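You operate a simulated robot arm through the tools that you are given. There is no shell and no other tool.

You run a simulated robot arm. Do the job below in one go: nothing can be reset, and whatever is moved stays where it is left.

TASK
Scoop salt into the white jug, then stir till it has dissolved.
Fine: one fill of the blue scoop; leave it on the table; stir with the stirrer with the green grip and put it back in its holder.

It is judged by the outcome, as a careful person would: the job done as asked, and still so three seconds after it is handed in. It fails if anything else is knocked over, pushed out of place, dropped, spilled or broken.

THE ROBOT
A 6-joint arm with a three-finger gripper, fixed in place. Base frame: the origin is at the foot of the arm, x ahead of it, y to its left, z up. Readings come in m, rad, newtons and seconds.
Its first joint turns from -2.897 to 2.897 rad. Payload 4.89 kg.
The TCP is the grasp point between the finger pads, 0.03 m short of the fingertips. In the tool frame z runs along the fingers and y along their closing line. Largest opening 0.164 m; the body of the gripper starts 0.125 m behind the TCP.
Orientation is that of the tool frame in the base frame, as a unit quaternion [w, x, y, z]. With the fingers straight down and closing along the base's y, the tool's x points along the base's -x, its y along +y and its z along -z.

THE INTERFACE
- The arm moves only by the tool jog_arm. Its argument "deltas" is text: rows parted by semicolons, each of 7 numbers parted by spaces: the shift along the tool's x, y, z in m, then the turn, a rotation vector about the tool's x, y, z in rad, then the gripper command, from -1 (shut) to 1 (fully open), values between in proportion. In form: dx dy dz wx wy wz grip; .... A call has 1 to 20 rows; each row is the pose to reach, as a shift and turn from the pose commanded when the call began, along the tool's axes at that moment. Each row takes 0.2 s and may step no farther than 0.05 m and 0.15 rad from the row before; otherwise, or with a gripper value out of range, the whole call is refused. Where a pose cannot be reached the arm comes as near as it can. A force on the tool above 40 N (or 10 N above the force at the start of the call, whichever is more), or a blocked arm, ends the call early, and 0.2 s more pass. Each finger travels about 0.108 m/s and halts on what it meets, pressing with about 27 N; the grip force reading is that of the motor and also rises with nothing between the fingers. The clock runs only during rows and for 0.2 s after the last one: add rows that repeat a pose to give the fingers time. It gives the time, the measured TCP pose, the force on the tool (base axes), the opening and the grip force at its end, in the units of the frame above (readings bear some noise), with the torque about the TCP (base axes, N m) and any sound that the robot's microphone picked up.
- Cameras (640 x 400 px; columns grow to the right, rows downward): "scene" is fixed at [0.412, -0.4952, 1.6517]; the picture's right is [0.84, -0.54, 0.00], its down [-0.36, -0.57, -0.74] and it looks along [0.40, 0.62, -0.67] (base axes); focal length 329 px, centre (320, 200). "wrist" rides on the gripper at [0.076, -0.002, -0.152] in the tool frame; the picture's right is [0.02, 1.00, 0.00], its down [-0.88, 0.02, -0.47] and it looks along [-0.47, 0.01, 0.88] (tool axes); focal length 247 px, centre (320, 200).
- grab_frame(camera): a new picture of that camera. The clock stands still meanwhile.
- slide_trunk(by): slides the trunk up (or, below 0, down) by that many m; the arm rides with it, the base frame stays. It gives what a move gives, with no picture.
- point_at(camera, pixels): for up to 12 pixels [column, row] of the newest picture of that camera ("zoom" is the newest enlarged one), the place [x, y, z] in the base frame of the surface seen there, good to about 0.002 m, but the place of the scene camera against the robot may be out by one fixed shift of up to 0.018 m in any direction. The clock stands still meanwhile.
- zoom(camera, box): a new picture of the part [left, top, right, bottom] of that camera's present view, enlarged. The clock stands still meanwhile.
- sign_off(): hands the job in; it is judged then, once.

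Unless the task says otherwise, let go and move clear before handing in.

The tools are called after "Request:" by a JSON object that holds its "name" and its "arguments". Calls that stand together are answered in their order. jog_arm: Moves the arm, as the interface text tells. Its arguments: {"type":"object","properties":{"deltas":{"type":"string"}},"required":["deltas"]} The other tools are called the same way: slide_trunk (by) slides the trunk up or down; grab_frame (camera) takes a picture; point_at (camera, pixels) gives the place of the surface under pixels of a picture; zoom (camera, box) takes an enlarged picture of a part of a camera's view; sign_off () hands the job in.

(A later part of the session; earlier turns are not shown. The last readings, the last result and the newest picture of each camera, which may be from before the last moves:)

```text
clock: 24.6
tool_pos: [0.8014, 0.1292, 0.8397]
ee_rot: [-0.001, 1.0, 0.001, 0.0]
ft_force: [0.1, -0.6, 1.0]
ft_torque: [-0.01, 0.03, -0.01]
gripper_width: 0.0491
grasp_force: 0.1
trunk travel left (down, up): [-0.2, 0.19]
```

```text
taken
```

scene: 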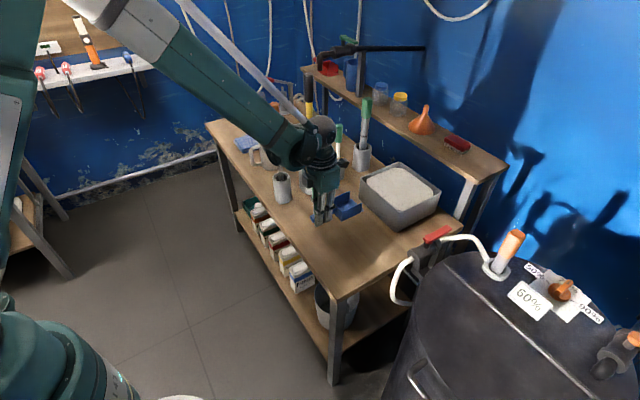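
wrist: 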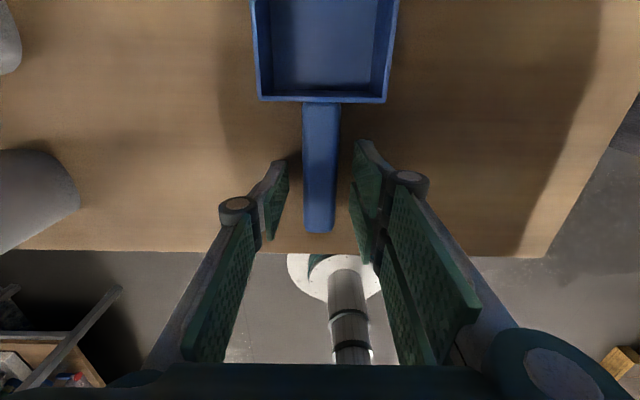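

The scoop rests on the table (contact force 5 N on set-down) and the fingers straddle the handle. I'll tilt the tool outward by 0.8 rad about the handle and re-grip.

Request:
{"name": "jog_arm", "arguments": {"deltas": "0 0 -0.002 0 0.14 0 -0.4; 0 0 -0.003 0 0.28 0 -0.4; 0 0 -0.003 0 0.42 0 -0.4; 0 0 -0.003 0 0.56 0 -0.4; 0 0 -0.003 0 0.7 0 -0.4; 0 0 -0.003 0 0.8 0 -0.4; 0 0 -0.003 0 0.8 0 -0.4"}}

Request:
{"name": "grab_frame", "arguments": {"camera": "wrist"}}

Request:
{"name": "zoom", "arguments": {"camera": "scene", "box": [250, 100, 410, 260]}}

```text
clock: 26.2
tool_pos: [0.825, 0.1361, 0.8737]
ee_rot: [0.0, 0.922, -0.001, 0.388]
ft_force: [0.1, -0.7, -0.2]
ft_torque: [0.03, 0.0, 0.0]
gripper_width: 0.0488
grasp_force: 0.0
out of reach, approached as far as the arm can: row 5, 6, 7
trunk travel left (down, up): [-0.2, 0.19]
```

```text
taken
```

wrist: 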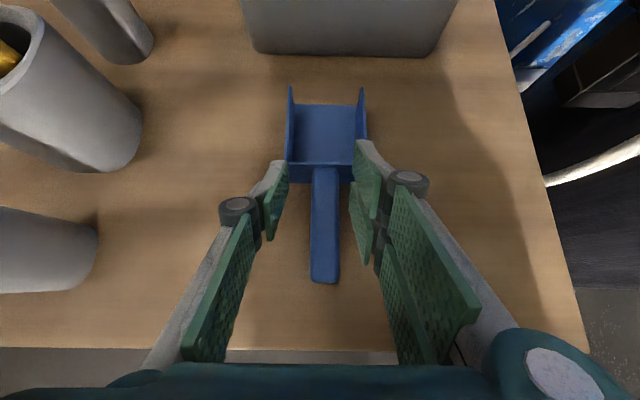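

```text
2.50 times, centred on (330, 180) of scene
```

zoom: 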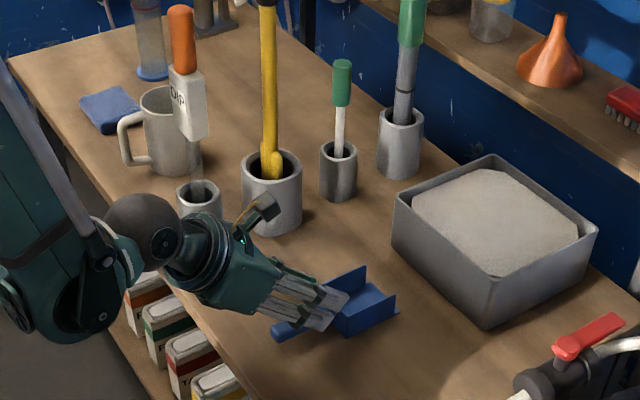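

The 0.8 rad tilt isn't reachable this close and low; the arm stopped at (0.825,0.136,0.874) without touching the scoop, which still lies at wrist (325,150). I'll look at the arm's shoulder position to decide between sliding the trunk and moving the scoop.

Request:
{"name": "grab_frame", "arguments": {"camera": "scene"}}

Request:
{"name": "point_at", "arguments": {"camera": "scene", "pixels": [[50, 330], [20, 300], [50, 380], [100, 380], [20, 250], [10, 150], [60, 100], [150, 150], [200, 150], [250, 190], [265, 195], [300, 195]]}}

```text
taken
```

scene: 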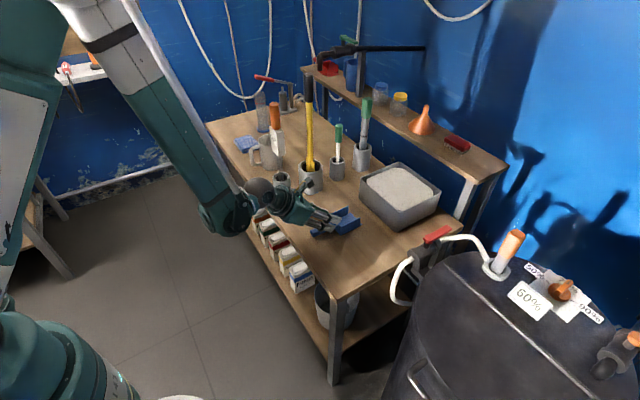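

```text
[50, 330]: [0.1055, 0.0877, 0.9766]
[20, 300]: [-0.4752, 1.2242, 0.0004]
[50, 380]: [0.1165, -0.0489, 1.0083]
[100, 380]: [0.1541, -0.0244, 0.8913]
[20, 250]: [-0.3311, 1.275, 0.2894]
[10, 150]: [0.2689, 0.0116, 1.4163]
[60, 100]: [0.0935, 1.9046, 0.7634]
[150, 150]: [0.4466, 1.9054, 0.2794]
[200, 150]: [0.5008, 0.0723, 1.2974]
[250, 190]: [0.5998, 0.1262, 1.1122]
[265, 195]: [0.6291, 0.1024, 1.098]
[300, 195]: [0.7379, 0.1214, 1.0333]
```

The shoulder sits near z 1.0, so the arm is folding too tightly. I'll ease the tilt back to 0.5 rad, re-grip there, shift the scoop 5 cm outward, and then use the trunk to get the larger tilt.

Request:
{"name": "jog_arm", "arguments": {"deltas": "0 0 0 0 -0.1 0 -0.4; 0 0 0 0 -0.2 0 -0.4; 0 0 0 0 -0.3 0 -0.4; 0 0 0 0 -0.3 0 -0.4"}}

Request:
{"name": "grab_frame", "arguments": {"camera": "wrist"}}

```text
clock: 27.2
tool_pos: [0.8257, 0.135, 0.873]
ee_rot: [0.0, 0.969, -0.001, 0.247]
ft_force: [-0.7, 0.0, -0.2]
ft_torque: [0.01, -0.03, 0.0]
gripper_width: 0.0493
grasp_force: 0.1
trunk travel left (down, up): [-0.2, 0.19]
```

```text
taken
```

wrist: 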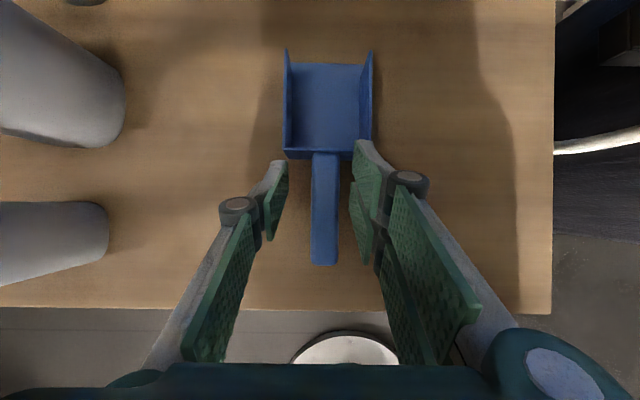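

The arm is at (0.826,0.135,0.873) with 0.5 rad tilt, handle still between the fingers. I'll move back and down onto the handle and close.

Request:
{"name": "jog_arm", "arguments": {"deltas": "-0.0137 0.003 0.004 0 0 0 -0.4; -0.0275 0.006 0.0085 0 0 0 -0.4; -0.0412 0.006 0.0128 0 0 0 -0.4; -0.0412 0.006 0.0128 0 0 0 -0.4"}}

Request:
{"name": "jog_arm", "arguments": {"deltas": "0 0 0 0 0 0 -1; 0 0 0 0 0 0 -1; 0 0 0 0 0 0 -1"}}

Request:
{"name": "grab_frame", "arguments": {"camera": "wrist"}}

```text
clock: 28.2
tool_pos: [0.7946, 0.1284, 0.8423]
ee_rot: [0.0, 0.969, 0.0, 0.248]
ft_force: [-0.3, 0.0, 0.4]
ft_torque: [0.0, -0.01, -0.01]
gripper_width: 0.0492
grasp_force: 0.0
trunk travel left (down, up): [-0.2, 0.19]
```

```text
clock: 29.0
tool_pos: [0.7952, 0.1293, 0.8422]
ee_rot: [0.0, 0.969, -0.001, 0.247]
ft_force: [0.4, 1.1, 0.5]
ft_torque: [-0.02, 0.12, -0.01]
gripper_width: 0.0232
grasp_force: 27.4
trunk travel left (down, up): [-0.2, 0.19]
```

```text
taken
```

wrist: 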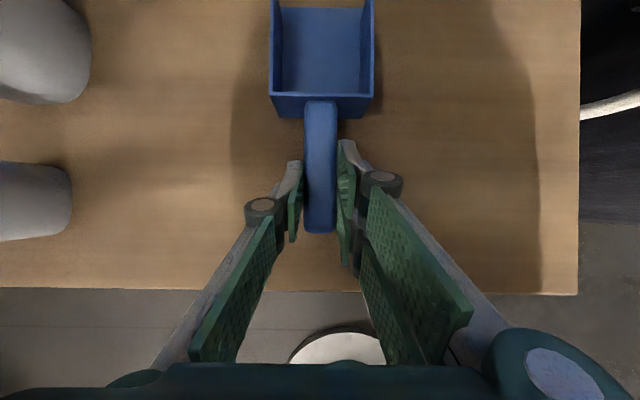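

The scoop is gripped again with tilt 0.5. I'll lift 2 cm, shift 5 cm outward (tip to x about 1.007, short of the bin at 1.027) and set it down.

Request:
{"name": "jog_arm", "arguments": {"deltas": "0.0048 0 -0.0088 0 0 0 -1; 0.0096 0 -0.0176 0 0 0 -1; 0.0243 0 -0.0096 0 0 0 -1; 0.0389 0 -0.0016 0 0 0 -1; 0.0535 0 0.0064 0 0 0 -1; 0.0487 0 0.0152 0 0 0 -1; 0.0439 0 0.024 0 0 0 -1; 0.0439 0 0.024 0 0 0 -1"}}

Request:
{"name": "jog_arm", "arguments": {"deltas": "0 0 0 0 0 0 -0.6; 0 0 0 0 0 0 -0.4; 0 0 0 0 0 0 -0.4"}}

Request:
{"name": "grab_frame", "arguments": {"camera": "wrist"}}

Request:
{"name": "grab_frame", "arguments": {"camera": "scene"}}

```text
clock: 30.8
tool_pos: [0.8459, 0.1281, 0.8424]
ee_rot: [0.0, 0.969, 0.0, 0.248]
ft_force: [3.4, 0.0, 12.4]
ft_torque: [0.04, -0.89, 0.04]
gripper_width: 0.0235
grasp_force: 27.3
trunk travel left (down, up): [-0.2, 0.19]
```

```text
clock: 31.6
tool_pos: [0.8454, 0.1289, 0.8426]
ee_rot: [0.0, 0.969, 0.0, 0.247]
ft_force: [-0.2, -0.1, 0.4]
ft_torque: [-0.04, 0.02, 0.01]
gripper_width: 0.0491
grasp_force: 0.1
trunk travel left (down, up): [-0.2, 0.19]
```

```text
taken
```

wrist: 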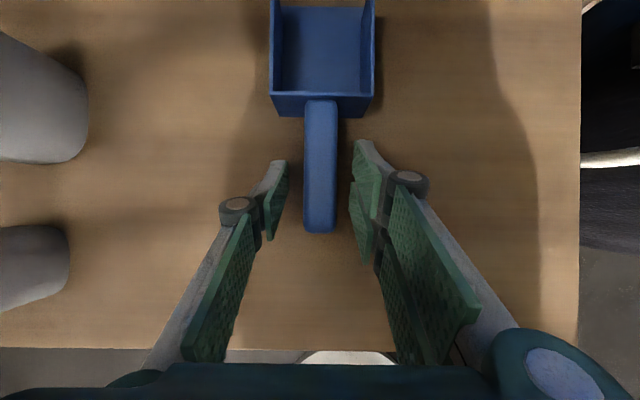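

```text
taken
```

scene: 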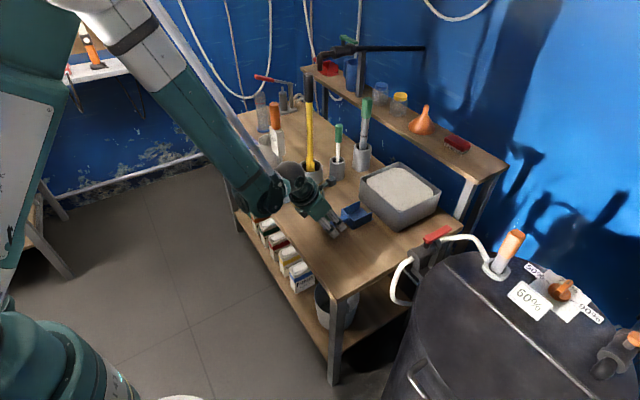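

The scoop rests at the new spot. I'll rise straight up 0.25 m, then slide the trunk down 0.2 m to make the larger tilt reachable.

Request:
{"name": "jog_arm", "arguments": {"deltas": "0.02 0 -0.0366 0 0 0 -0.4; 0.04 0 -0.0732 0 0 0 -0.4; 0.06 0 -0.11 0 0 0 -0.4; 0.08 0 -0.1463 0 0 0 -0.4; 0.1 0 -0.183 0 0 0 -0.4; 0.12 0 -0.2195 0 0 0 -0.4"}}

Request:
{"name": "slide_trunk", "arguments": {"by": -0.1}}

Request:
{"name": "slide_trunk", "arguments": {"by": -0.1}}

Request:
{"name": "grab_frame", "arguments": {"camera": "wrist"}}

Request:
{"name": "grab_frame", "arguments": {"camera": "scene"}}

```text
clock: 33.0
tool_pos: [0.8473, 0.1319, 1.0922]
ee_rot: [0.0, 0.969, 0.0, 0.247]
ft_force: [1.5, 0.0, -0.4]
ft_torque: [-0.01, 0.08, 0.0]
gripper_width: 0.049
grasp_force: 0.1
trunk travel left (down, up): [-0.2, 0.19]
```

```text
clock: 34.3
tool_pos: [0.8461, 0.1312, 0.9933]
ee_rot: [0.0, 0.969, 0.0, 0.248]
ft_force: [-0.5, -0.4, 0.9]
ft_torque: [0.02, 0.0, 0.04]
gripper_width: 0.049
grasp_force: 0.1
trunk travel left (down, up): [-0.1, 0.29]
```

```text
clock: 35.7
tool_pos: [0.8476, 0.1296, 0.8925]
ee_rot: [0.001, 0.969, 0.0, 0.248]
ft_force: [0.4, 0.5, 0.3]
ft_torque: [-0.01, 0.06, 0.03]
gripper_width: 0.049
grasp_force: 0.0
trunk travel left (down, up): [0.0, 0.39]
```

```text
taken
```

wrist: 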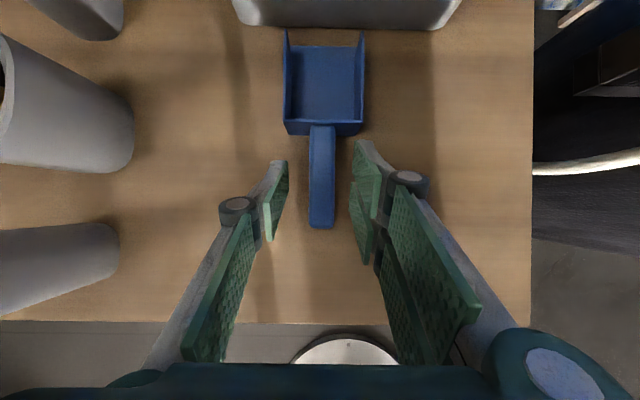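

```text
taken
```

scene: 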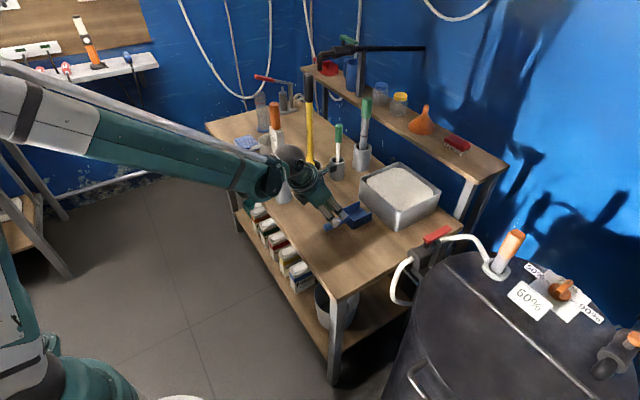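

The trunk is now fully down with the TCP at z 0.8925, above the handle. I'll increase the tilt to about 1.0 rad here first.

Request:
{"name": "jog_arm", "arguments": {"deltas": "0 0 0 0 0.125 0 -0.4; 0 0 0 0 0.25 0 -0.4; 0 0 0 0 0.375 0 -0.4; 0 0 0 0 0.5 0 -0.4; 0 0 0 0 0.5 0 -0.4"}}

Request:
{"name": "grab_frame", "arguments": {"camera": "wrist"}}

Request:
{"name": "zoom", "arguments": {"camera": "scene", "box": [230, 100, 410, 260]}}

```text
clock: 36.9
tool_pos: [0.846, 0.1301, 0.8936]
ee_rot: [0.001, 0.877, -0.001, 0.48]
ft_force: [-0.9, -1.1, -0.5]
ft_torque: [-0.01, -0.02, 0.02]
gripper_width: 0.0493
grasp_force: 0.1
trunk travel left (down, up): [0.0, 0.39]
```

```text
taken
```

wrist: 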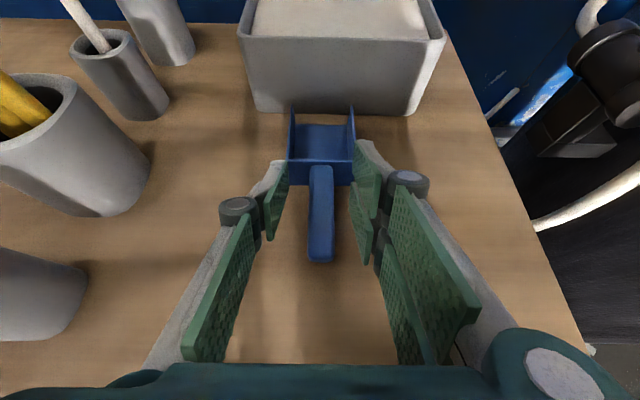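

```text
2.50 times, centred on (320, 180) of scene
```

zoom: 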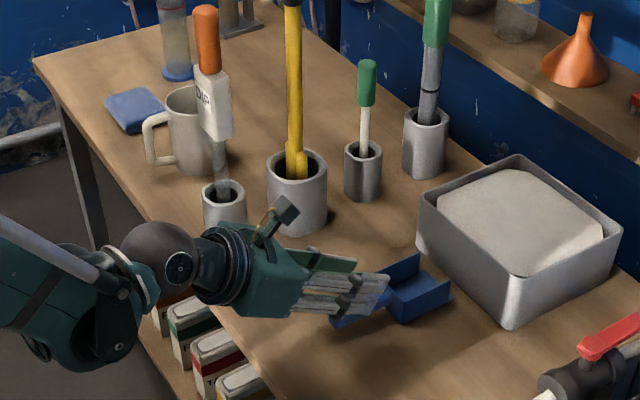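

The 1.0 rad tilt is reached with the scoop handle centred between the fingers at wrist (321,215). I'll lower 5.5 cm onto the handle and close.

Request:
{"name": "jog_arm", "arguments": {"deltas": "-0.0154 0.001 0.0099 0 0 0 -0.4; -0.0309 0.001 0.0198 0 0 0 -0.4; -0.0463 0.001 0.0297 0 0 0 -0.4; -0.0463 0.001 0.0297 0 0 0 -0.4"}}

Request:
{"name": "grab_frame", "arguments": {"camera": "wrist"}}

Request:
{"name": "zoom", "arguments": {"camera": "scene", "box": [230, 100, 410, 260]}}

```text
clock: 37.8
tool_pos: [0.8468, 0.131, 0.8407]
ee_rot: [0.001, 0.876, 0.001, 0.483]
ft_force: [-8.5, -1.5, 30.2]
ft_torque: [-0.95, 0.09, -0.47]
gripper_width: 0.0504
grasp_force: 1.3
trunk travel left (down, up): [0.0, 0.39]
stopped in row 4: the force on the tool passed its limit at 50 N (the readings are from after the stop); the commanded pose is now the measured one
```

```text
taken
```

wrist: 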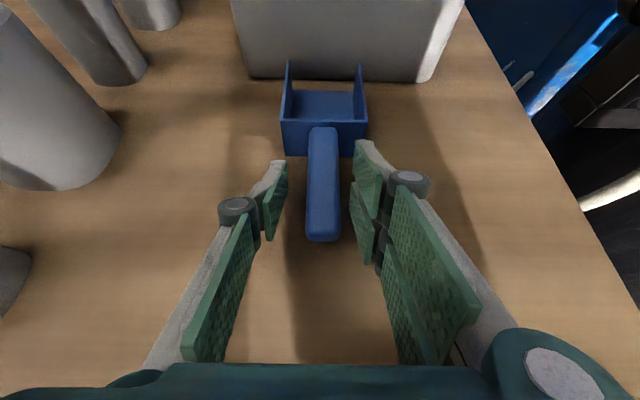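

```text
2.50 times, centred on (320, 180) of scene
```

zoom: 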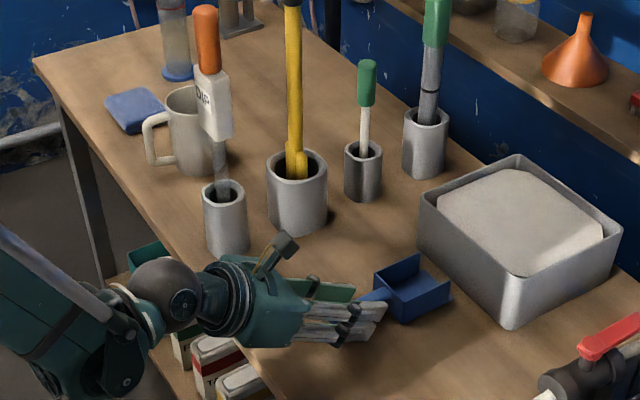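

A fingertip met the table (30 N up, on the -y finger) at z 0.8407; nothing else is disturbed. I'll back up 4.5 mm and then close on the handle from there.

Request:
{"name": "jog_arm", "arguments": {"deltas": "0.0038 0 -0.0024 0 0 0 -0.4; 0.0038 0 -0.0024 0 0 0 -0.4"}}

Request:
{"name": "jog_arm", "arguments": {"deltas": "0 0 0 0 0 0 -1; 0 0 0 0 0 0 -1; 0 0 0 0 0 0 -1; 0 0 0 0 0 0 -1"}}

Request:
{"name": "grab_frame", "arguments": {"camera": "wrist"}}

```text
clock: 38.4
tool_pos: [0.8466, 0.1329, 0.8428]
ee_rot: [0.0, 0.876, 0.001, 0.482]
ft_force: [0.2, 0.7, 0.1]
ft_torque: [0.03, 0.01, 0.02]
gripper_width: 0.049
grasp_force: 0.0
trunk travel left (down, up): [0.0, 0.39]
```

```text
clock: 39.4
tool_pos: [0.8478, 0.131, 0.8436]
ee_rot: [0.001, 0.876, 0.001, 0.482]
ft_force: [0.4, -0.5, -0.1]
ft_torque: [0.01, -0.02, -0.02]
gripper_width: 0.0237
grasp_force: 27.0
trunk travel left (down, up): [0.0, 0.39]
```

```text
taken
```

wrist: 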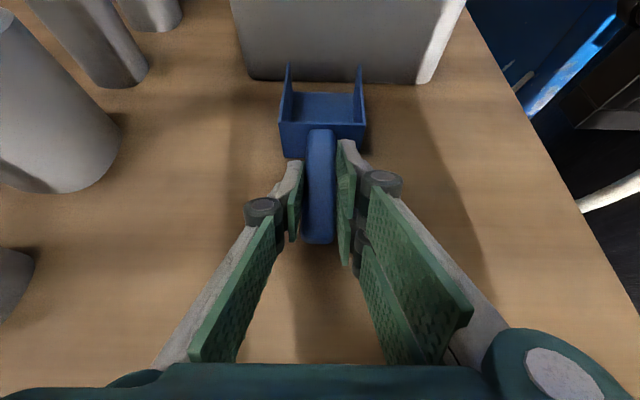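

The handle is held firmly (23.7 mm, 27 N) at a 1.0 rad tilt. I'll lift straight up, check it stays level, and carry it toward the bin at TCP (0.93,0.105,1.02).

Request:
{"name": "jog_arm", "arguments": {"deltas": "0.0254 0 -0.016 0 0 0 -1; 0.0592 0 -0.0373 0 0 0 -1; 0.093 0 -0.0587 0 0 0 -1; 0.1291 0.006 -0.0578 0 0 0 -1; 0.1662 0.016 -0.0457 0 0 0 -1; 0.194 0.026 -0.0242 0 0 0 -1; 0.194 0.026 -0.0242 0 0 0 -1"}}

Request:
{"name": "grab_frame", "arguments": {"camera": "wrist"}}

Request:
{"name": "grab_frame", "arguments": {"camera": "scene"}}

```text
clock: 41.0
tool_pos: [0.9334, 0.1032, 1.0203]
ee_rot: [-0.001, 0.876, 0.001, 0.482]
ft_force: [-0.1, 0.1, -1.2]
ft_torque: [-0.02, 0.12, -0.05]
gripper_width: 0.0235
grasp_force: 27.2
trunk travel left (down, up): [0.0, 0.39]
```

```text
taken
```

wrist: 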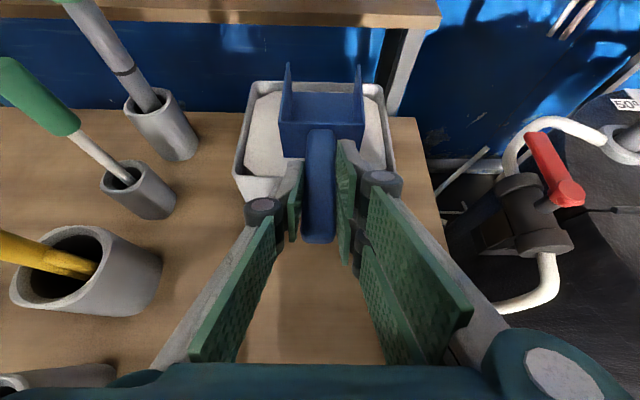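

```text
taken
```

scene: 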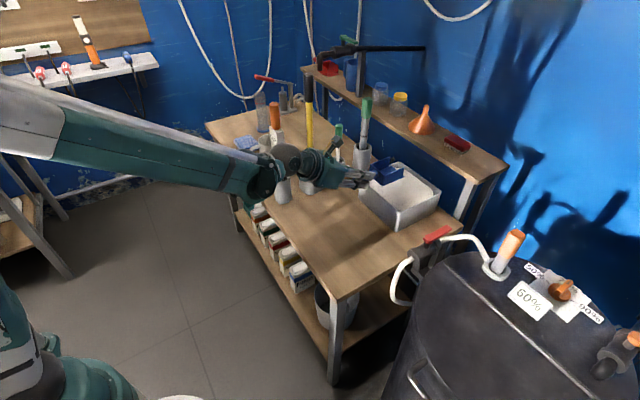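

The scoop sits unchanged in the grip, level above the bin's near edge. Pitching down will need more reach, so I'll raise the trunk back by 0.2 m (the tool rises with it, into free air).

Request:
{"name": "slide_trunk", "arguments": {"by": 0.2}}

Request:
{"name": "grab_frame", "arguments": {"camera": "wrist"}}

```text
clock: 43.1
tool_pos: [0.9322, 0.1035, 1.2205]
ee_rot: [0.001, 0.876, 0.001, 0.482]
ft_force: [0.5, -0.2, -0.1]
ft_torque: [-0.02, 0.13, -0.01]
gripper_width: 0.0235
grasp_force: 27.1
trunk travel left (down, up): [-0.2, 0.19]
```

```text
taken
```

wrist: 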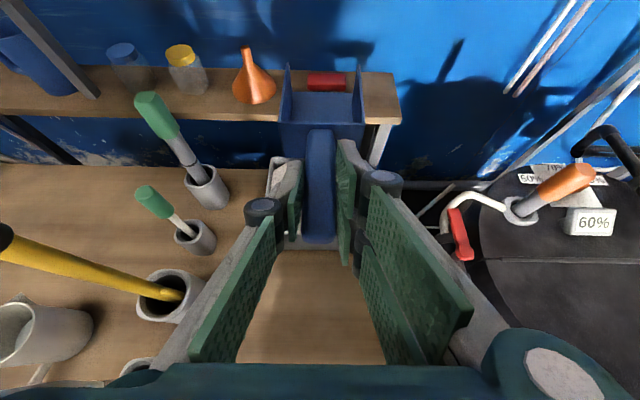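

Everything is still level and clear. Now I'll come down over the salt and pitch the scoop mouth down about 35°, ending with the lip about 2.5 cm above the salt.

Request:
{"name": "jog_arm", "arguments": {"deltas": "-0.0205 -0.0002 0.0259 0 -0.102 0 -1; -0.041 -0.0005 0.0519 0 -0.204 0 -1; -0.0616 -0.001 0.0778 0 -0.306 0 -1; -0.0821 -0.001 0.1038 0 -0.408 0 -1; -0.1026 -0.001 0.1297 0 -0.51 0 -1; -0.123 -0.001 0.1556 0 -0.611 0 -1; -0.123 -0.001 0.1556 0 -0.611 0 -1"}}

Request:
{"name": "grab_frame", "arguments": {"camera": "wrist"}}

Request:
{"name": "zoom", "arguments": {"camera": "scene", "box": [310, 110, 470, 250]}}

```text
clock: 44.7
tool_pos: [0.9977, 0.1033, 1.0309]
ee_rot: [0.001, 0.981, 0.001, 0.195]
ft_force: [0.2, -0.1, -2.1]
ft_torque: [-0.01, 0.12, 0.03]
gripper_width: 0.0236
grasp_force: 27.2
trunk travel left (down, up): [-0.2, 0.19]
```

```text
taken
```

wrist: 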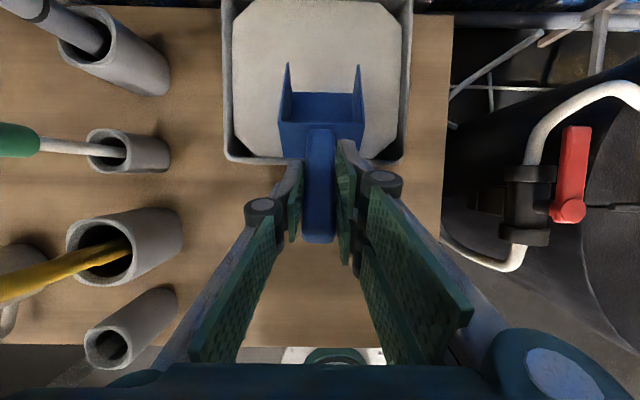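

```text
2.86 times, centred on (390, 180) of scene
```

zoom: 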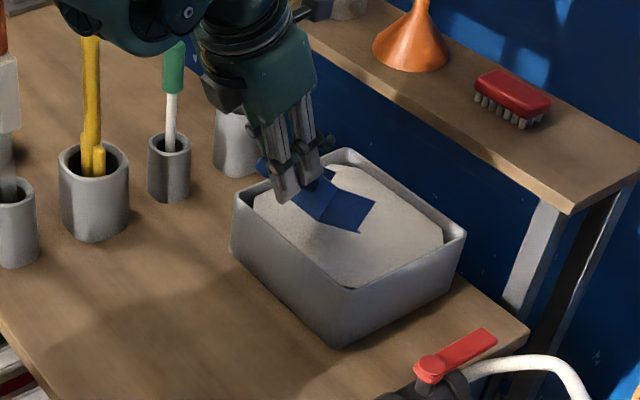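

The lip is just above the salt, clear of the near rim, with the scoop pitched down as planned. Next I'll plunge about 3 cm below the surface and push forward while starting to level, then check.

Request:
{"name": "jog_arm", "arguments": {"deltas": "-0.0005 0 0.028 0 0 0 -1; -0.001 0 0.0559 0 0 0 -1; -0.0045 0 0.0636 0 0.066 0 -1; -0.0079 0 0.0714 0 0.131 0 -1; -0.01 0 0.0792 0 0.197 0 -1; -0.0122 0 0.0869 0 0.262 0 -1; -0.0122 0 0.0869 0 0.262 0 -1"}}

Request:
{"name": "grab_frame", "arguments": {"camera": "wrist"}}

Request:
{"name": "zoom", "arguments": {"camera": "scene", "box": [310, 110, 470, 250]}}

```text
clock: 46.3
tool_pos: [1.0196, 0.1051, 0.9475]
ee_rot: [0.001, 0.947, 0.0, 0.322]
ft_force: [0.1, 0.5, -2.4]
ft_torque: [0.0, 0.25, -0.01]
gripper_width: 0.0236
grasp_force: 26.7
trunk travel left (down, up): [-0.2, 0.19]
```

```text
taken
```

wrist: 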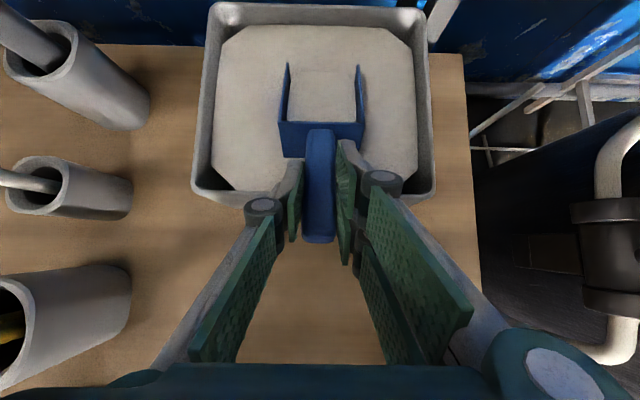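

```text
2.86 times, centred on (390, 180) of scene
```

zoom: 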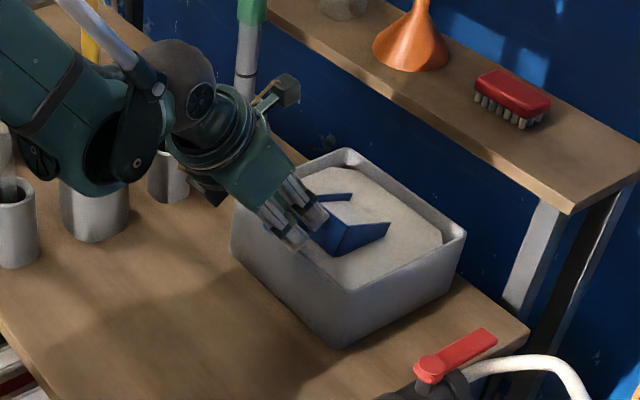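

The salt fills the scoop between its side walls at wrist (322,95), with no undue force. I'll now level it (slightly mouth-up) and lift out, backing off the near rim.

Request:
{"name": "jog_arm", "arguments": {"deltas": "-0.005 0 -0.0025 0 0.065 0 -1; -0.0099 0 -0.0051 0 0.129 0 -1; -0.0119 0 -0.0079 0 0.19 0 -1; -0.0138 0 -0.0106 0 0.249 0 -1; -0.0115 0 -0.0158 0 0.309 0 -1; -0.0092 0 -0.0209 0 0.369 0 -1; -0.0031 0 -0.0343 0 0.4 0 -1; 0.003 0 -0.0477 0 0.43 0 -1; 0.0091 0 -0.0611 0 0.449 0 -1; 0.0091 0 -0.0611 0 0.449 0 -1"}}

Request:
{"name": "grab_frame", "arguments": {"camera": "wrist"}}

Request:
{"name": "zoom", "arguments": {"camera": "scene", "box": [310, 110, 470, 250]}}

```text
clock: 48.5
tool_pos: [0.9896, 0.1061, 1.0026]
ee_rot: [0.0, 0.851, 0.001, 0.525]
ft_force: [-0.8, -0.4, -3.4]
ft_torque: [-0.03, 0.27, -0.01]
gripper_width: 0.0236
grasp_force: 27.7
trunk travel left (down, up): [-0.2, 0.19]
```

```text
taken
```

wrist: 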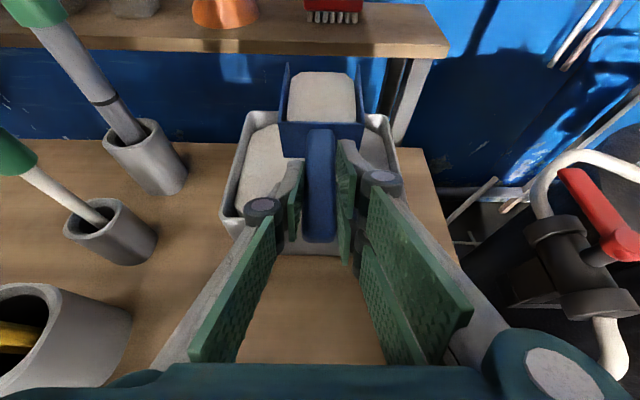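

```text
2.86 times, centred on (390, 180) of scene
```

zoom: 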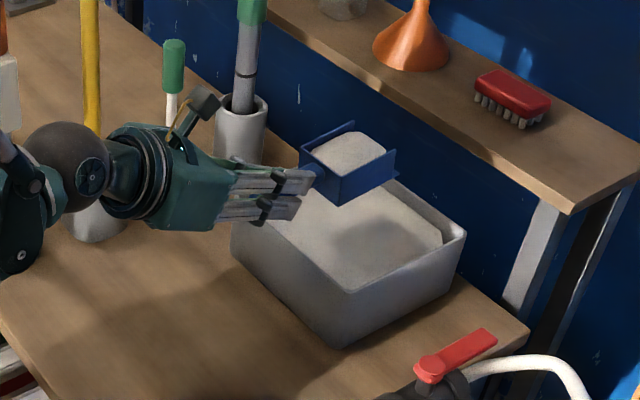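

The scoop is full: salt block visible at wrist (322,95), with a 1 N heavier load. I'll raise the trunk to its top (more reach for pouring), then rise above the tall tools before crossing to the jug.

Request:
{"name": "slide_trunk", "arguments": {"by": 0.19}}

Request:
{"name": "jog_arm", "arguments": {"deltas": "0.01 0 -0.013 0 0 0 -1; 0.0186 0 -0.0261 0 0 0 -1; 0.0372 0 -0.0522 0 0 0 -1; 0.0558 0 -0.0783 0 0 0 -1; 0.0744 0 -0.1044 0 0 0 -1; 0.093 0 -0.1305 0 0 0 -1; 0.1116 0 -0.1566 0 0 0 -1; 0.1116 0 -0.1566 0 0 0 -1"}}

Request:
{"name": "grab_frame", "arguments": {"camera": "wrist"}}

Request:
{"name": "grab_frame", "arguments": {"camera": "scene"}}

```text
clock: 50.6
tool_pos: [0.99, 0.1057, 1.1908]
ee_rot: [0.0, 0.851, 0.001, 0.525]
ft_force: [0.0, -0.5, -2.6]
ft_torque: [0.02, 0.31, -0.02]
gripper_width: 0.0236
grasp_force: 27.1
trunk travel left (down, up): [-0.39, 0.0]
```

```text
clock: 52.4
tool_pos: [0.8969, 0.104, 1.3613]
ee_rot: [0.0, 0.851, 0.002, 0.525]
ft_force: [-0.3, -0.2, -3.2]
ft_torque: [0.02, 0.27, 0.03]
gripper_width: 0.0234
grasp_force: 27.1
trunk travel left (down, up): [-0.39, 0.0]
```

```text
taken
```

wrist: 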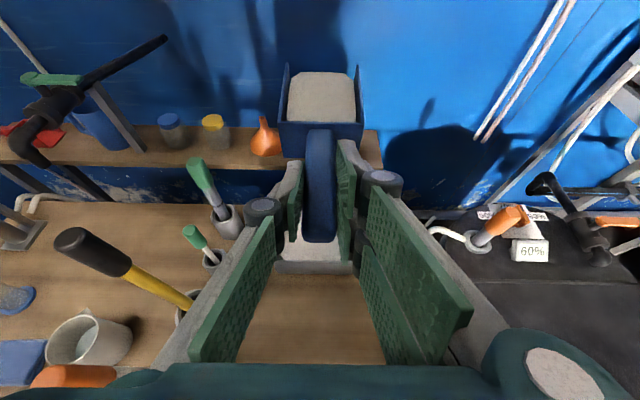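

```text
taken
```

scene: 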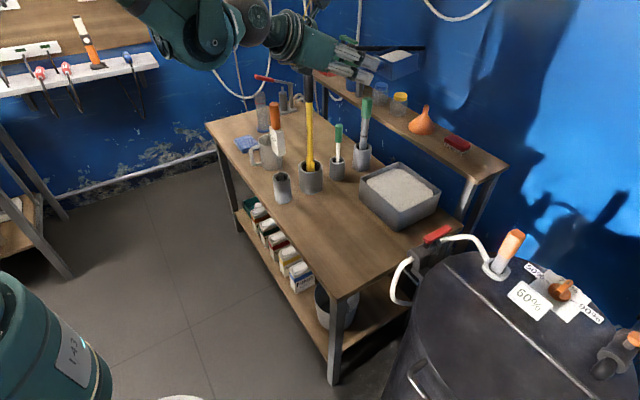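

The salt is still in the scoop and the jug is visible at wrist (90,340). I'll measure its rim from here.

Request:
{"name": "zoom", "arguments": {"camera": "wrist", "box": [30, 300, 150, 375]}}

Request:
{"name": "zoom", "arguments": {"camera": "scene", "box": [240, 120, 300, 190]}}

```text
5.33 times, centred on (90, 338) of wrist
```

zoom: 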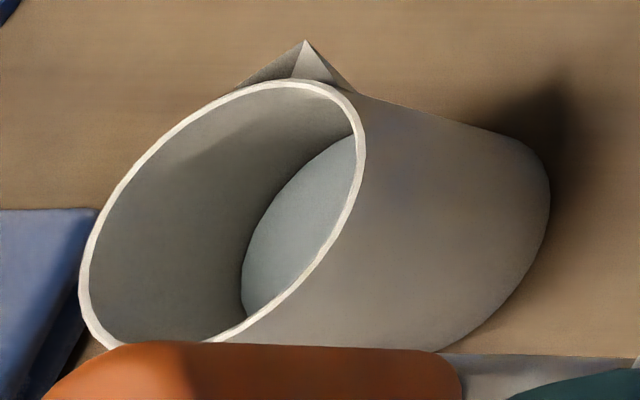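

```text
5.71 times, centred on (270, 155) of scene
```

zoom: 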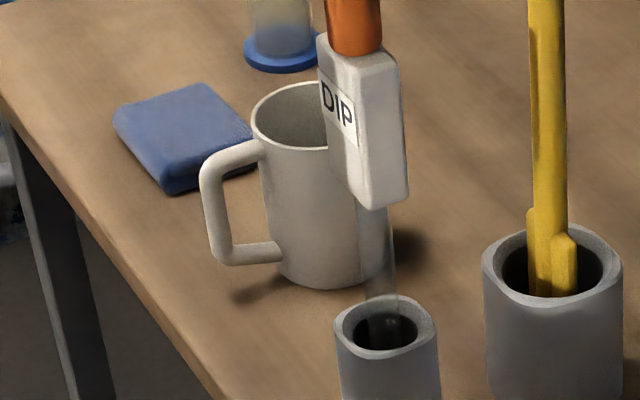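

I'll take the enlarged wrist view again and measure rim points, the liquid surface and the spout on it.

Request:
{"name": "zoom", "arguments": {"camera": "wrist", "box": [30, 300, 150, 375]}}

Request:
{"name": "point_at", "arguments": {"camera": "zoom", "pixels": [[85, 265], [150, 158], [225, 100], [300, 82], [358, 130], [360, 165], [320, 260], [260, 320], [310, 200], [270, 250], [305, 44], [200, 200]]}}

```text
5.33 times, centred on (90, 338) of wrist
```

zoom: 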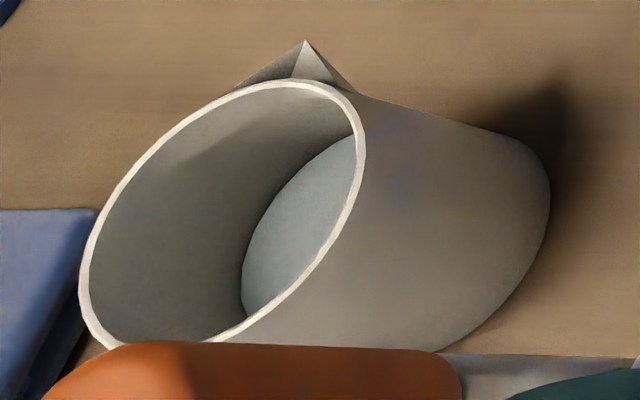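

```text
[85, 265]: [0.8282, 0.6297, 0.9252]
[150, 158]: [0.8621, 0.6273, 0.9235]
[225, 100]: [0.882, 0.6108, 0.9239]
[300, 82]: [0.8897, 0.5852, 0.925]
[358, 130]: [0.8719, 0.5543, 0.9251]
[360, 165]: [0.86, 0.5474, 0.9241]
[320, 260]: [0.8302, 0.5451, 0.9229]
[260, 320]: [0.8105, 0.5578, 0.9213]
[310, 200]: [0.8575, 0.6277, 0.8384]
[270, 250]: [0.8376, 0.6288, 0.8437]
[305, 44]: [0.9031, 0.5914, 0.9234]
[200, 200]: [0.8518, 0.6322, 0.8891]
```

The rim fits a circle centred at about (0.8445,0.5875), inner radius about 0.042, top z 0.924. I'll cross over the tall tools at z 1.36 (scoop bottom about 1.32, black grip top 1.25) to the jug's near side.

Request:
{"name": "jog_arm", "arguments": {"deltas": "-0.0029 -0.0145 -0.0058 0 0 0 -1; -0.0088 -0.0435 -0.0175 0 0 0 -1; -0.0156 -0.0774 -0.031 0 0 0 -1; -0.0224 -0.1112 -0.0446 0 0 0 -1; -0.0292 -0.1451 -0.0582 0 0 0 -1; -0.036 -0.1789 -0.0717 0 0 0 -1; -0.0429 -0.2127 -0.0853 0 0 0 -1; -0.0497 -0.2466 -0.0989 0 0 0 -1; -0.0565 -0.2804 -0.1125 0 0 0 -1; -0.0633 -0.3143 -0.126 0 0 0 -1; -0.0701 -0.3481 -0.1396 0 0 0 -1; -0.0769 -0.382 -0.1532 0 0 0 -1; -0.0838 -0.4158 -0.1668 0 0 0 -1; -0.0896 -0.4448 -0.1784 0 0 0 -1; -0.0945 -0.469 -0.1881 0 0 0 -1; -0.0974 -0.4835 -0.1939 0 0 0 -1; -0.0974 -0.4835 -0.1939 0 0 0 -1"}}

Request:
{"name": "grab_frame", "arguments": {"camera": "wrist"}}

Request:
{"name": "grab_frame", "arguments": {"camera": "scene"}}

```text
clock: 56.0
tool_pos: [0.6821, 0.5879, 1.3617]
ee_rot: [0.0, 0.851, 0.001, 0.525]
ft_force: [0.5, 0.5, -4.1]
ft_torque: [-0.03, 0.29, -0.02]
gripper_width: 0.0237
grasp_force: 26.8
trunk travel left (down, up): [-0.39, 0.0]
```

```text
taken
```

wrist: 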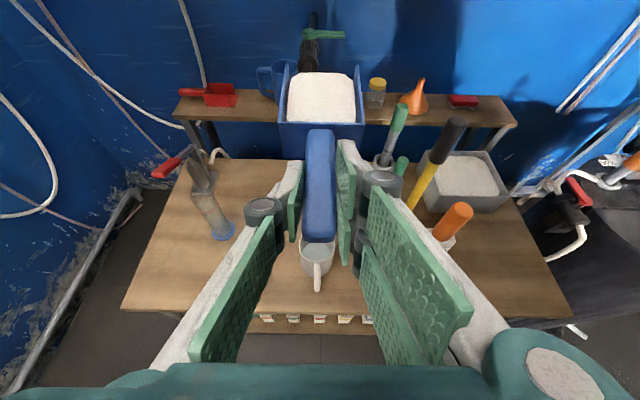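

```text
taken
```

scene: 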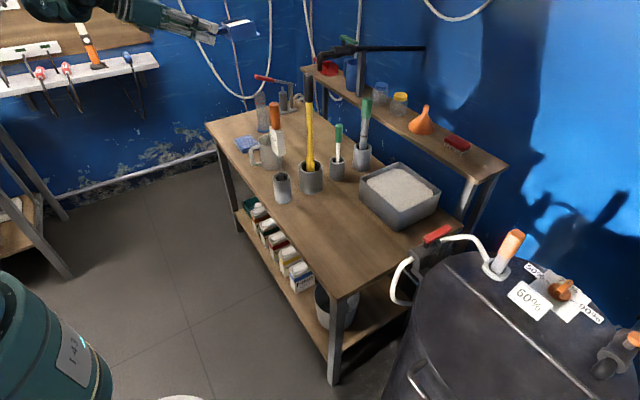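

The jug is straight below at wrist (318,258), aligned with the scoop. I'll descend vertically to a lip height of about 0.98.

Request:
{"name": "jog_arm", "arguments": {"deltas": "-0.0179 0 0.009 0 0 0 -1; -0.0536 0 0.0269 0 0 0 -1; -0.0894 0 0.0449 0 0 0 -1; -0.1251 0 0.0629 0 0 0 -1; -0.1608 0 0.0808 0 0 0 -1; -0.1966 0 0.0988 0 0 0 -1; -0.2323 0 0.1167 0 0 0 -1; -0.2681 0 0.1347 0 0 0 -1; -0.2949 0 0.1482 0 0 0 -1; -0.3083 0 0.1549 0 0 0 -1; -0.3127 0 0.1572 0 0 0 -1; -0.3127 0 0.1572 0 0 0 -1"}}

Request:
{"name": "grab_frame", "arguments": {"camera": "wrist"}}

Request:
{"name": "zoom", "arguments": {"camera": "scene", "box": [190, 70, 330, 210]}}

```text
clock: 58.6
tool_pos: [0.6861, 0.5938, 1.015]
ee_rot: [0.001, 0.852, 0.001, 0.524]
ft_force: [-0.2, 0.7, -3.4]
ft_torque: [-0.01, 0.31, 0.01]
gripper_width: 0.0236
grasp_force: 27.2
out of reach, approached as far as the arm can: row 10, 11, 12
trunk travel left (down, up): [-0.39, 0.0]
```

```text
taken
```

wrist: 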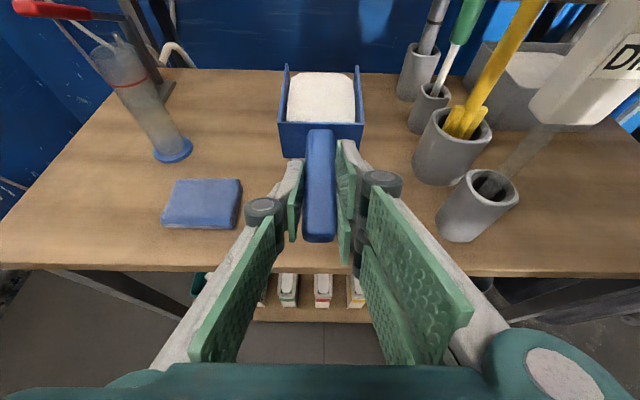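

```text
2.86 times, centred on (260, 140) of scene
```

zoom: 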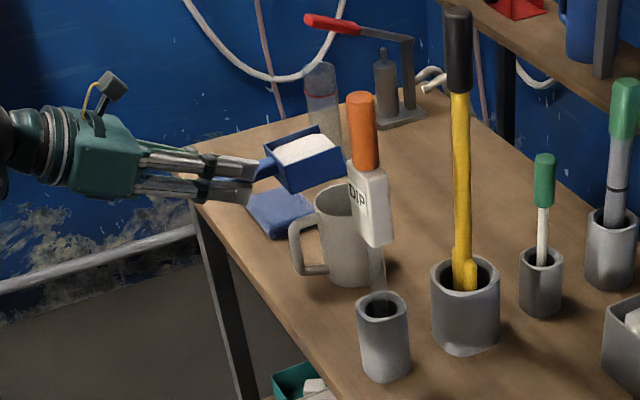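

The arm reached (0.686,0.594,1.015), the lip now about 6 cm above the rim over the jug, salt intact. I'll centre y and begin pitching the mouth down, bringing the lip to about 1.4 cm above the rim.

Request:
{"name": "jog_arm", "arguments": {"deltas": "0.003 0.003 -0.0022 0 -0.095 0 -1; 0.009 0.0063 -0.0018 0 -0.195 0 -1; 0.0117 0.0063 0.0044 0 -0.295 0 -1; 0.0171 0.0063 0.0107 0 -0.395 0 -1; 0.0171 0.0063 0.0107 0 -0.395 0 -1"}}

Request:
{"name": "grab_frame", "arguments": {"camera": "wrist"}}

Request:
{"name": "zoom", "arguments": {"camera": "scene", "box": [190, 70, 330, 210]}}

```text
clock: 59.8
tool_pos: [0.7027, 0.5872, 1.0249]
ee_rot: [0.0, 0.938, 0.0, 0.347]
ft_force: [0.3, -0.3, -3.7]
ft_torque: [0.05, 0.27, 0.03]
gripper_width: 0.0235
grasp_force: 27.0
trunk travel left (down, up): [-0.39, 0.0]
```

```text
taken
```

wrist: 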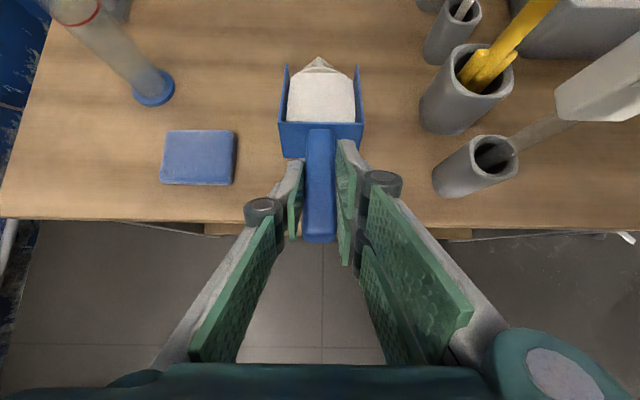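

```text
2.86 times, centred on (260, 140) of scene
```

zoom: 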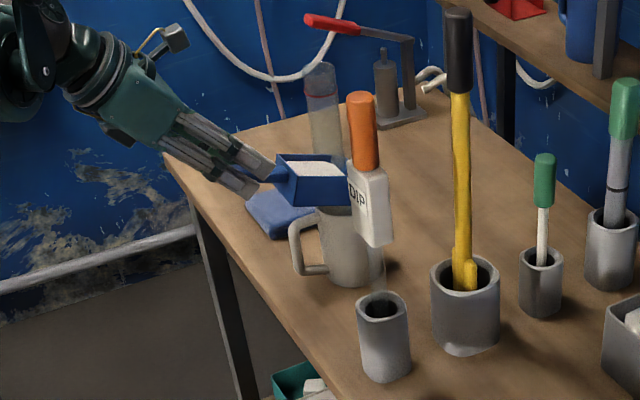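

The lip is at about (0.838,0.587,0.937), inside the rim outline, with the spout just visible beyond at wrist (318,60). I'll keep the lip fixed there and pitch on to about 34°, then look.

Request:
{"name": "jog_arm", "arguments": {"deltas": "0.0143 0 -0.0023 0 -0.1 0 -1; 0.0303 0 -0.0044 0 -0.2 0 -1; 0.0463 0 -0.0049 0 -0.3 0 -1; 0.0463 0 -0.0049 0 -0.3 0 -1"}}

Request:
{"name": "grab_frame", "arguments": {"camera": "wrist"}}

Request:
{"name": "zoom", "arguments": {"camera": "scene", "box": [190, 70, 330, 210]}}

```text
clock: 60.8
tool_pos: [0.7362, 0.5859, 1.0587]
ee_rot: [0.0, 0.979, 0.001, 0.202]
ft_force: [0.6, -0.3, -3.7]
ft_torque: [0.0, 0.25, 0.04]
gripper_width: 0.0239
grasp_force: 26.7
trunk travel left (down, up): [-0.39, 0.0]
```

```text
taken
```

wrist: 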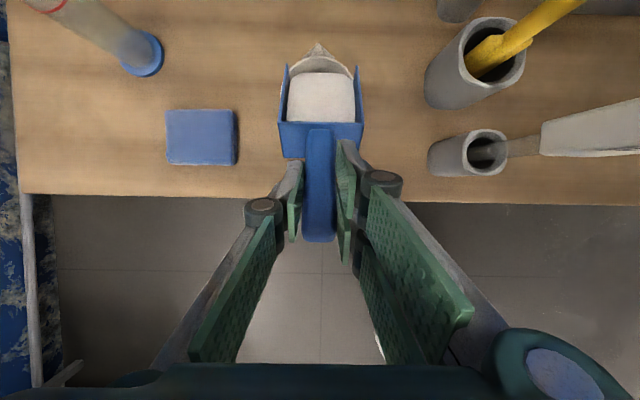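

```text
2.86 times, centred on (260, 140) of scene
```

zoom: 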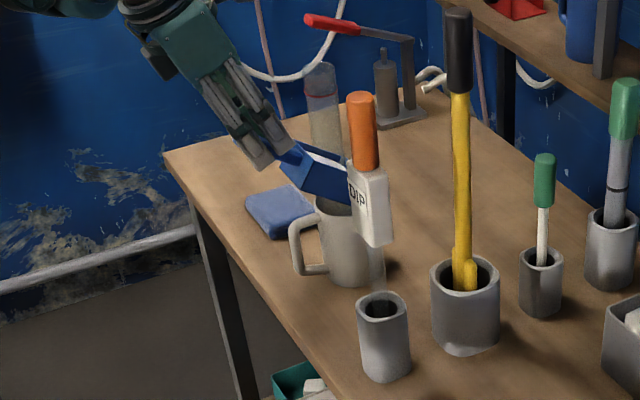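

The salt still holds at 34°; the jug's far rim arc shows at wrist (320,62), centred on the scoop. I'll enlarge to check the alignment before pitching further.

Request:
{"name": "zoom", "arguments": {"camera": "wrist", "box": [270, 30, 370, 140]}}

Request:
{"name": "point_at", "arguments": {"camera": "zoom", "pixels": [[200, 155], [320, 165], [440, 155], [320, 100], [240, 110], [400, 110], [320, 60], [190, 130], [450, 130]]}}

```text
3.64 times, centred on (320, 85) of wrist
```

zoom: 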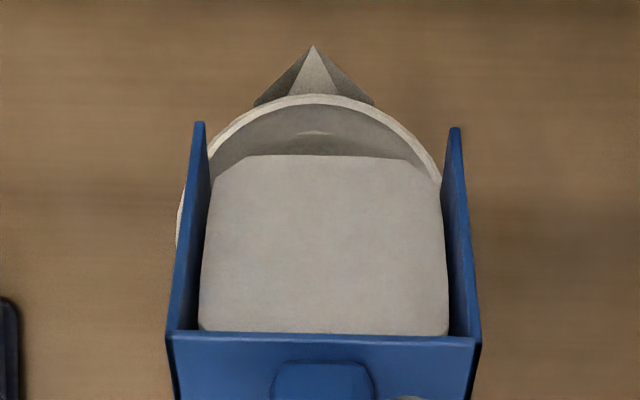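

```text
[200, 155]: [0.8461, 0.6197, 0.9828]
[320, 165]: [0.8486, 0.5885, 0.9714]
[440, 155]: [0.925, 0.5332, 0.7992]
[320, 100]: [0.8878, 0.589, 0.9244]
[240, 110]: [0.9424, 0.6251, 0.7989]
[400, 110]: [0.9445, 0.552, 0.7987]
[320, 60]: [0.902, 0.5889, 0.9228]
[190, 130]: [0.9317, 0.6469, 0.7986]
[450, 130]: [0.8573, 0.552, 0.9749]
```

Alignment is good: scoop walls at y 0.552–0.620 against jug centre y about 0.588. I'll draw the lip back slightly and pitch on to 46°.

Request:
{"name": "jog_arm", "arguments": {"deltas": "0.0064 -0.001 -0.0025 0 -0.05 0 -1; 0.0128 -0.002 -0.0049 0 -0.1 0 -1; 0.0193 -0.002 -0.0066 0 -0.15 0 -1; 0.0259 -0.002 -0.0083 0 -0.2 0 -1; 0.0259 -0.002 -0.0083 0 -0.2 0 -1"}}

Request:
{"name": "zoom", "arguments": {"camera": "wrist", "box": [250, 10, 390, 150]}}

Request:
{"name": "zoom", "arguments": {"camera": "scene", "box": [230, 100, 310, 180]}}

```text
clock: 62.0
tool_pos: [0.7559, 0.5878, 1.078]
ee_rot: [0.0, 0.995, 0.0, 0.104]
ft_force: [0.8, 0.7, -3.1]
ft_torque: [0.03, 0.16, -0.01]
gripper_width: 0.0235
grasp_force: 27.0
trunk travel left (down, up): [-0.39, 0.0]
```

```text
2.86 times, centred on (320, 80) of wrist
```

zoom: 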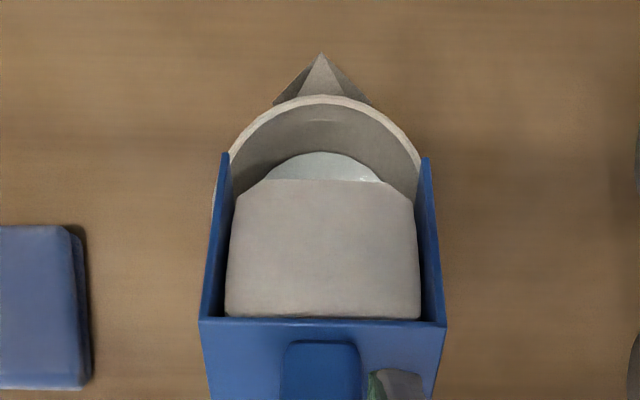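

```text
5.00 times, centred on (270, 140) of scene
```

zoom: 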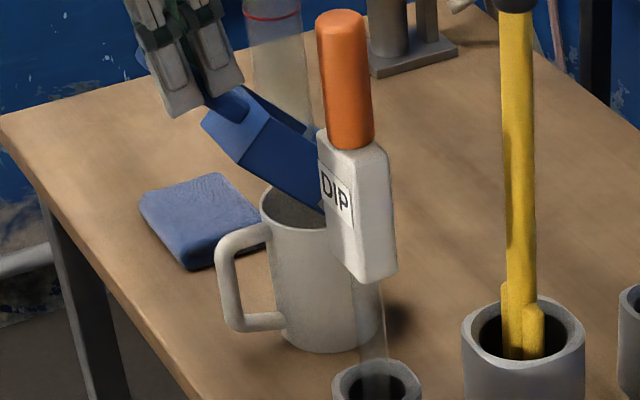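

The salt still clings at 46° and is well placed over the jug mouth. I'll pitch on slowly to about 57°.

Request:
{"name": "jog_arm", "arguments": {"deltas": "0.0068 0 -0.0021 0 -0.05 0 -1; 0.0137 0 -0.0043 0 -0.1 0 -1; 0.0137 0 -0.0043 0 -0.1 0 -1; 0.0197 0 -0.0058 0 -0.15 0 -1; 0.0257 0 -0.0072 0 -0.2 0 -1; 0.0257 0 -0.0072 0 -0.2 0 -1; 0.0257 0 -0.0072 0 -0.2 0 -1"}}

Request:
{"name": "zoom", "arguments": {"camera": "wrist", "box": [250, 10, 390, 150]}}

Request:
{"name": "zoom", "arguments": {"camera": "scene", "box": [230, 100, 310, 180]}}

```text
clock: 63.6
tool_pos: [0.7784, 0.5893, 1.0905]
ee_rot: [0.001, 1.0, 0.001, 0.005]
ft_force: [0.1, -0.3, -2.3]
ft_torque: [-0.02, 0.05, 0.0]
gripper_width: 0.0237
grasp_force: 27.0
trunk travel left (down, up): [-0.39, 0.0]
```

```text
2.86 times, centred on (320, 80) of wrist
```

zoom: 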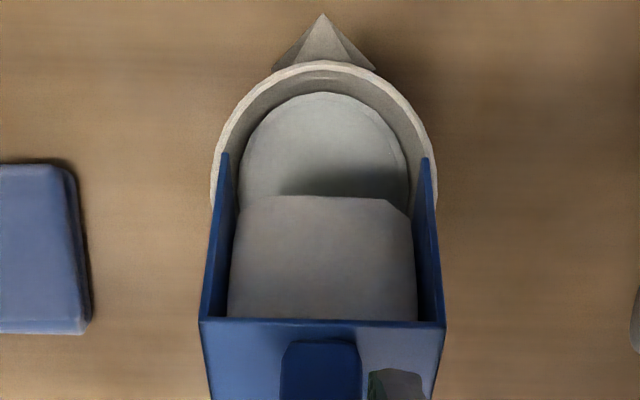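

```text
5.00 times, centred on (270, 140) of scene
```

zoom: 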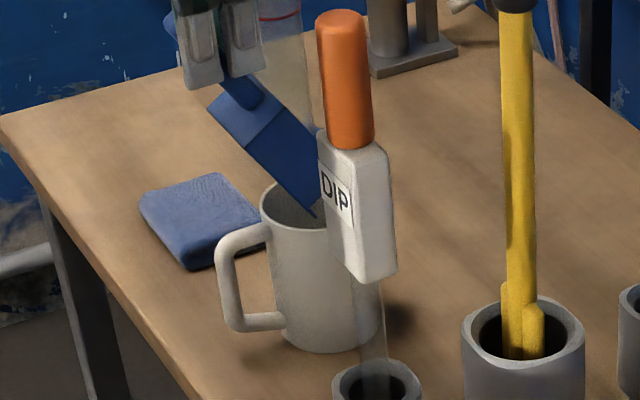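

The load dropped from about 3.5 N to 2.3 N and the salt in the scoop looks lower, so it's starting to run out into the jug. I'll hold for a second and look again.

Request:
{"name": "jog_arm", "arguments": {"deltas": "0 0 0 0 0 0 -1; 0 0 0 0 0 0 -1; 0 0 0 0 0 0 -1; 0 0 0 0 0 0 -1; 0 0 0 0 0 0 -1"}}

Request:
{"name": "zoom", "arguments": {"camera": "wrist", "box": [250, 10, 390, 150]}}

```text
clock: 64.8
tool_pos: [0.778, 0.5899, 1.0899]
ee_rot: [0.001, 1.0, 0.001, 0.005]
ft_force: [0.5, -0.2, -3.2]
ft_torque: [-0.02, 0.09, -0.02]
gripper_width: 0.0235
grasp_force: 27.3
trunk travel left (down, up): [-0.39, 0.0]
```

```text
2.86 times, centred on (320, 80) of wrist
```

zoom: 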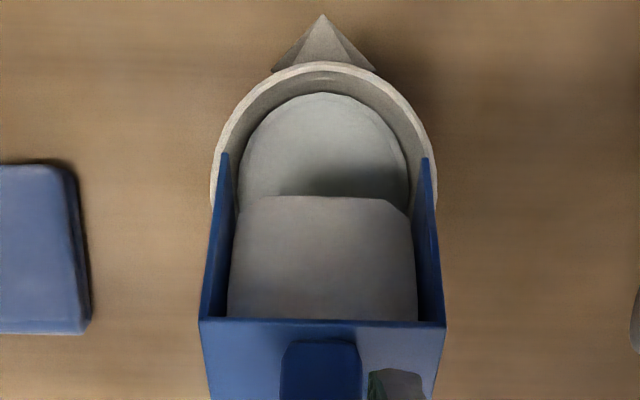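

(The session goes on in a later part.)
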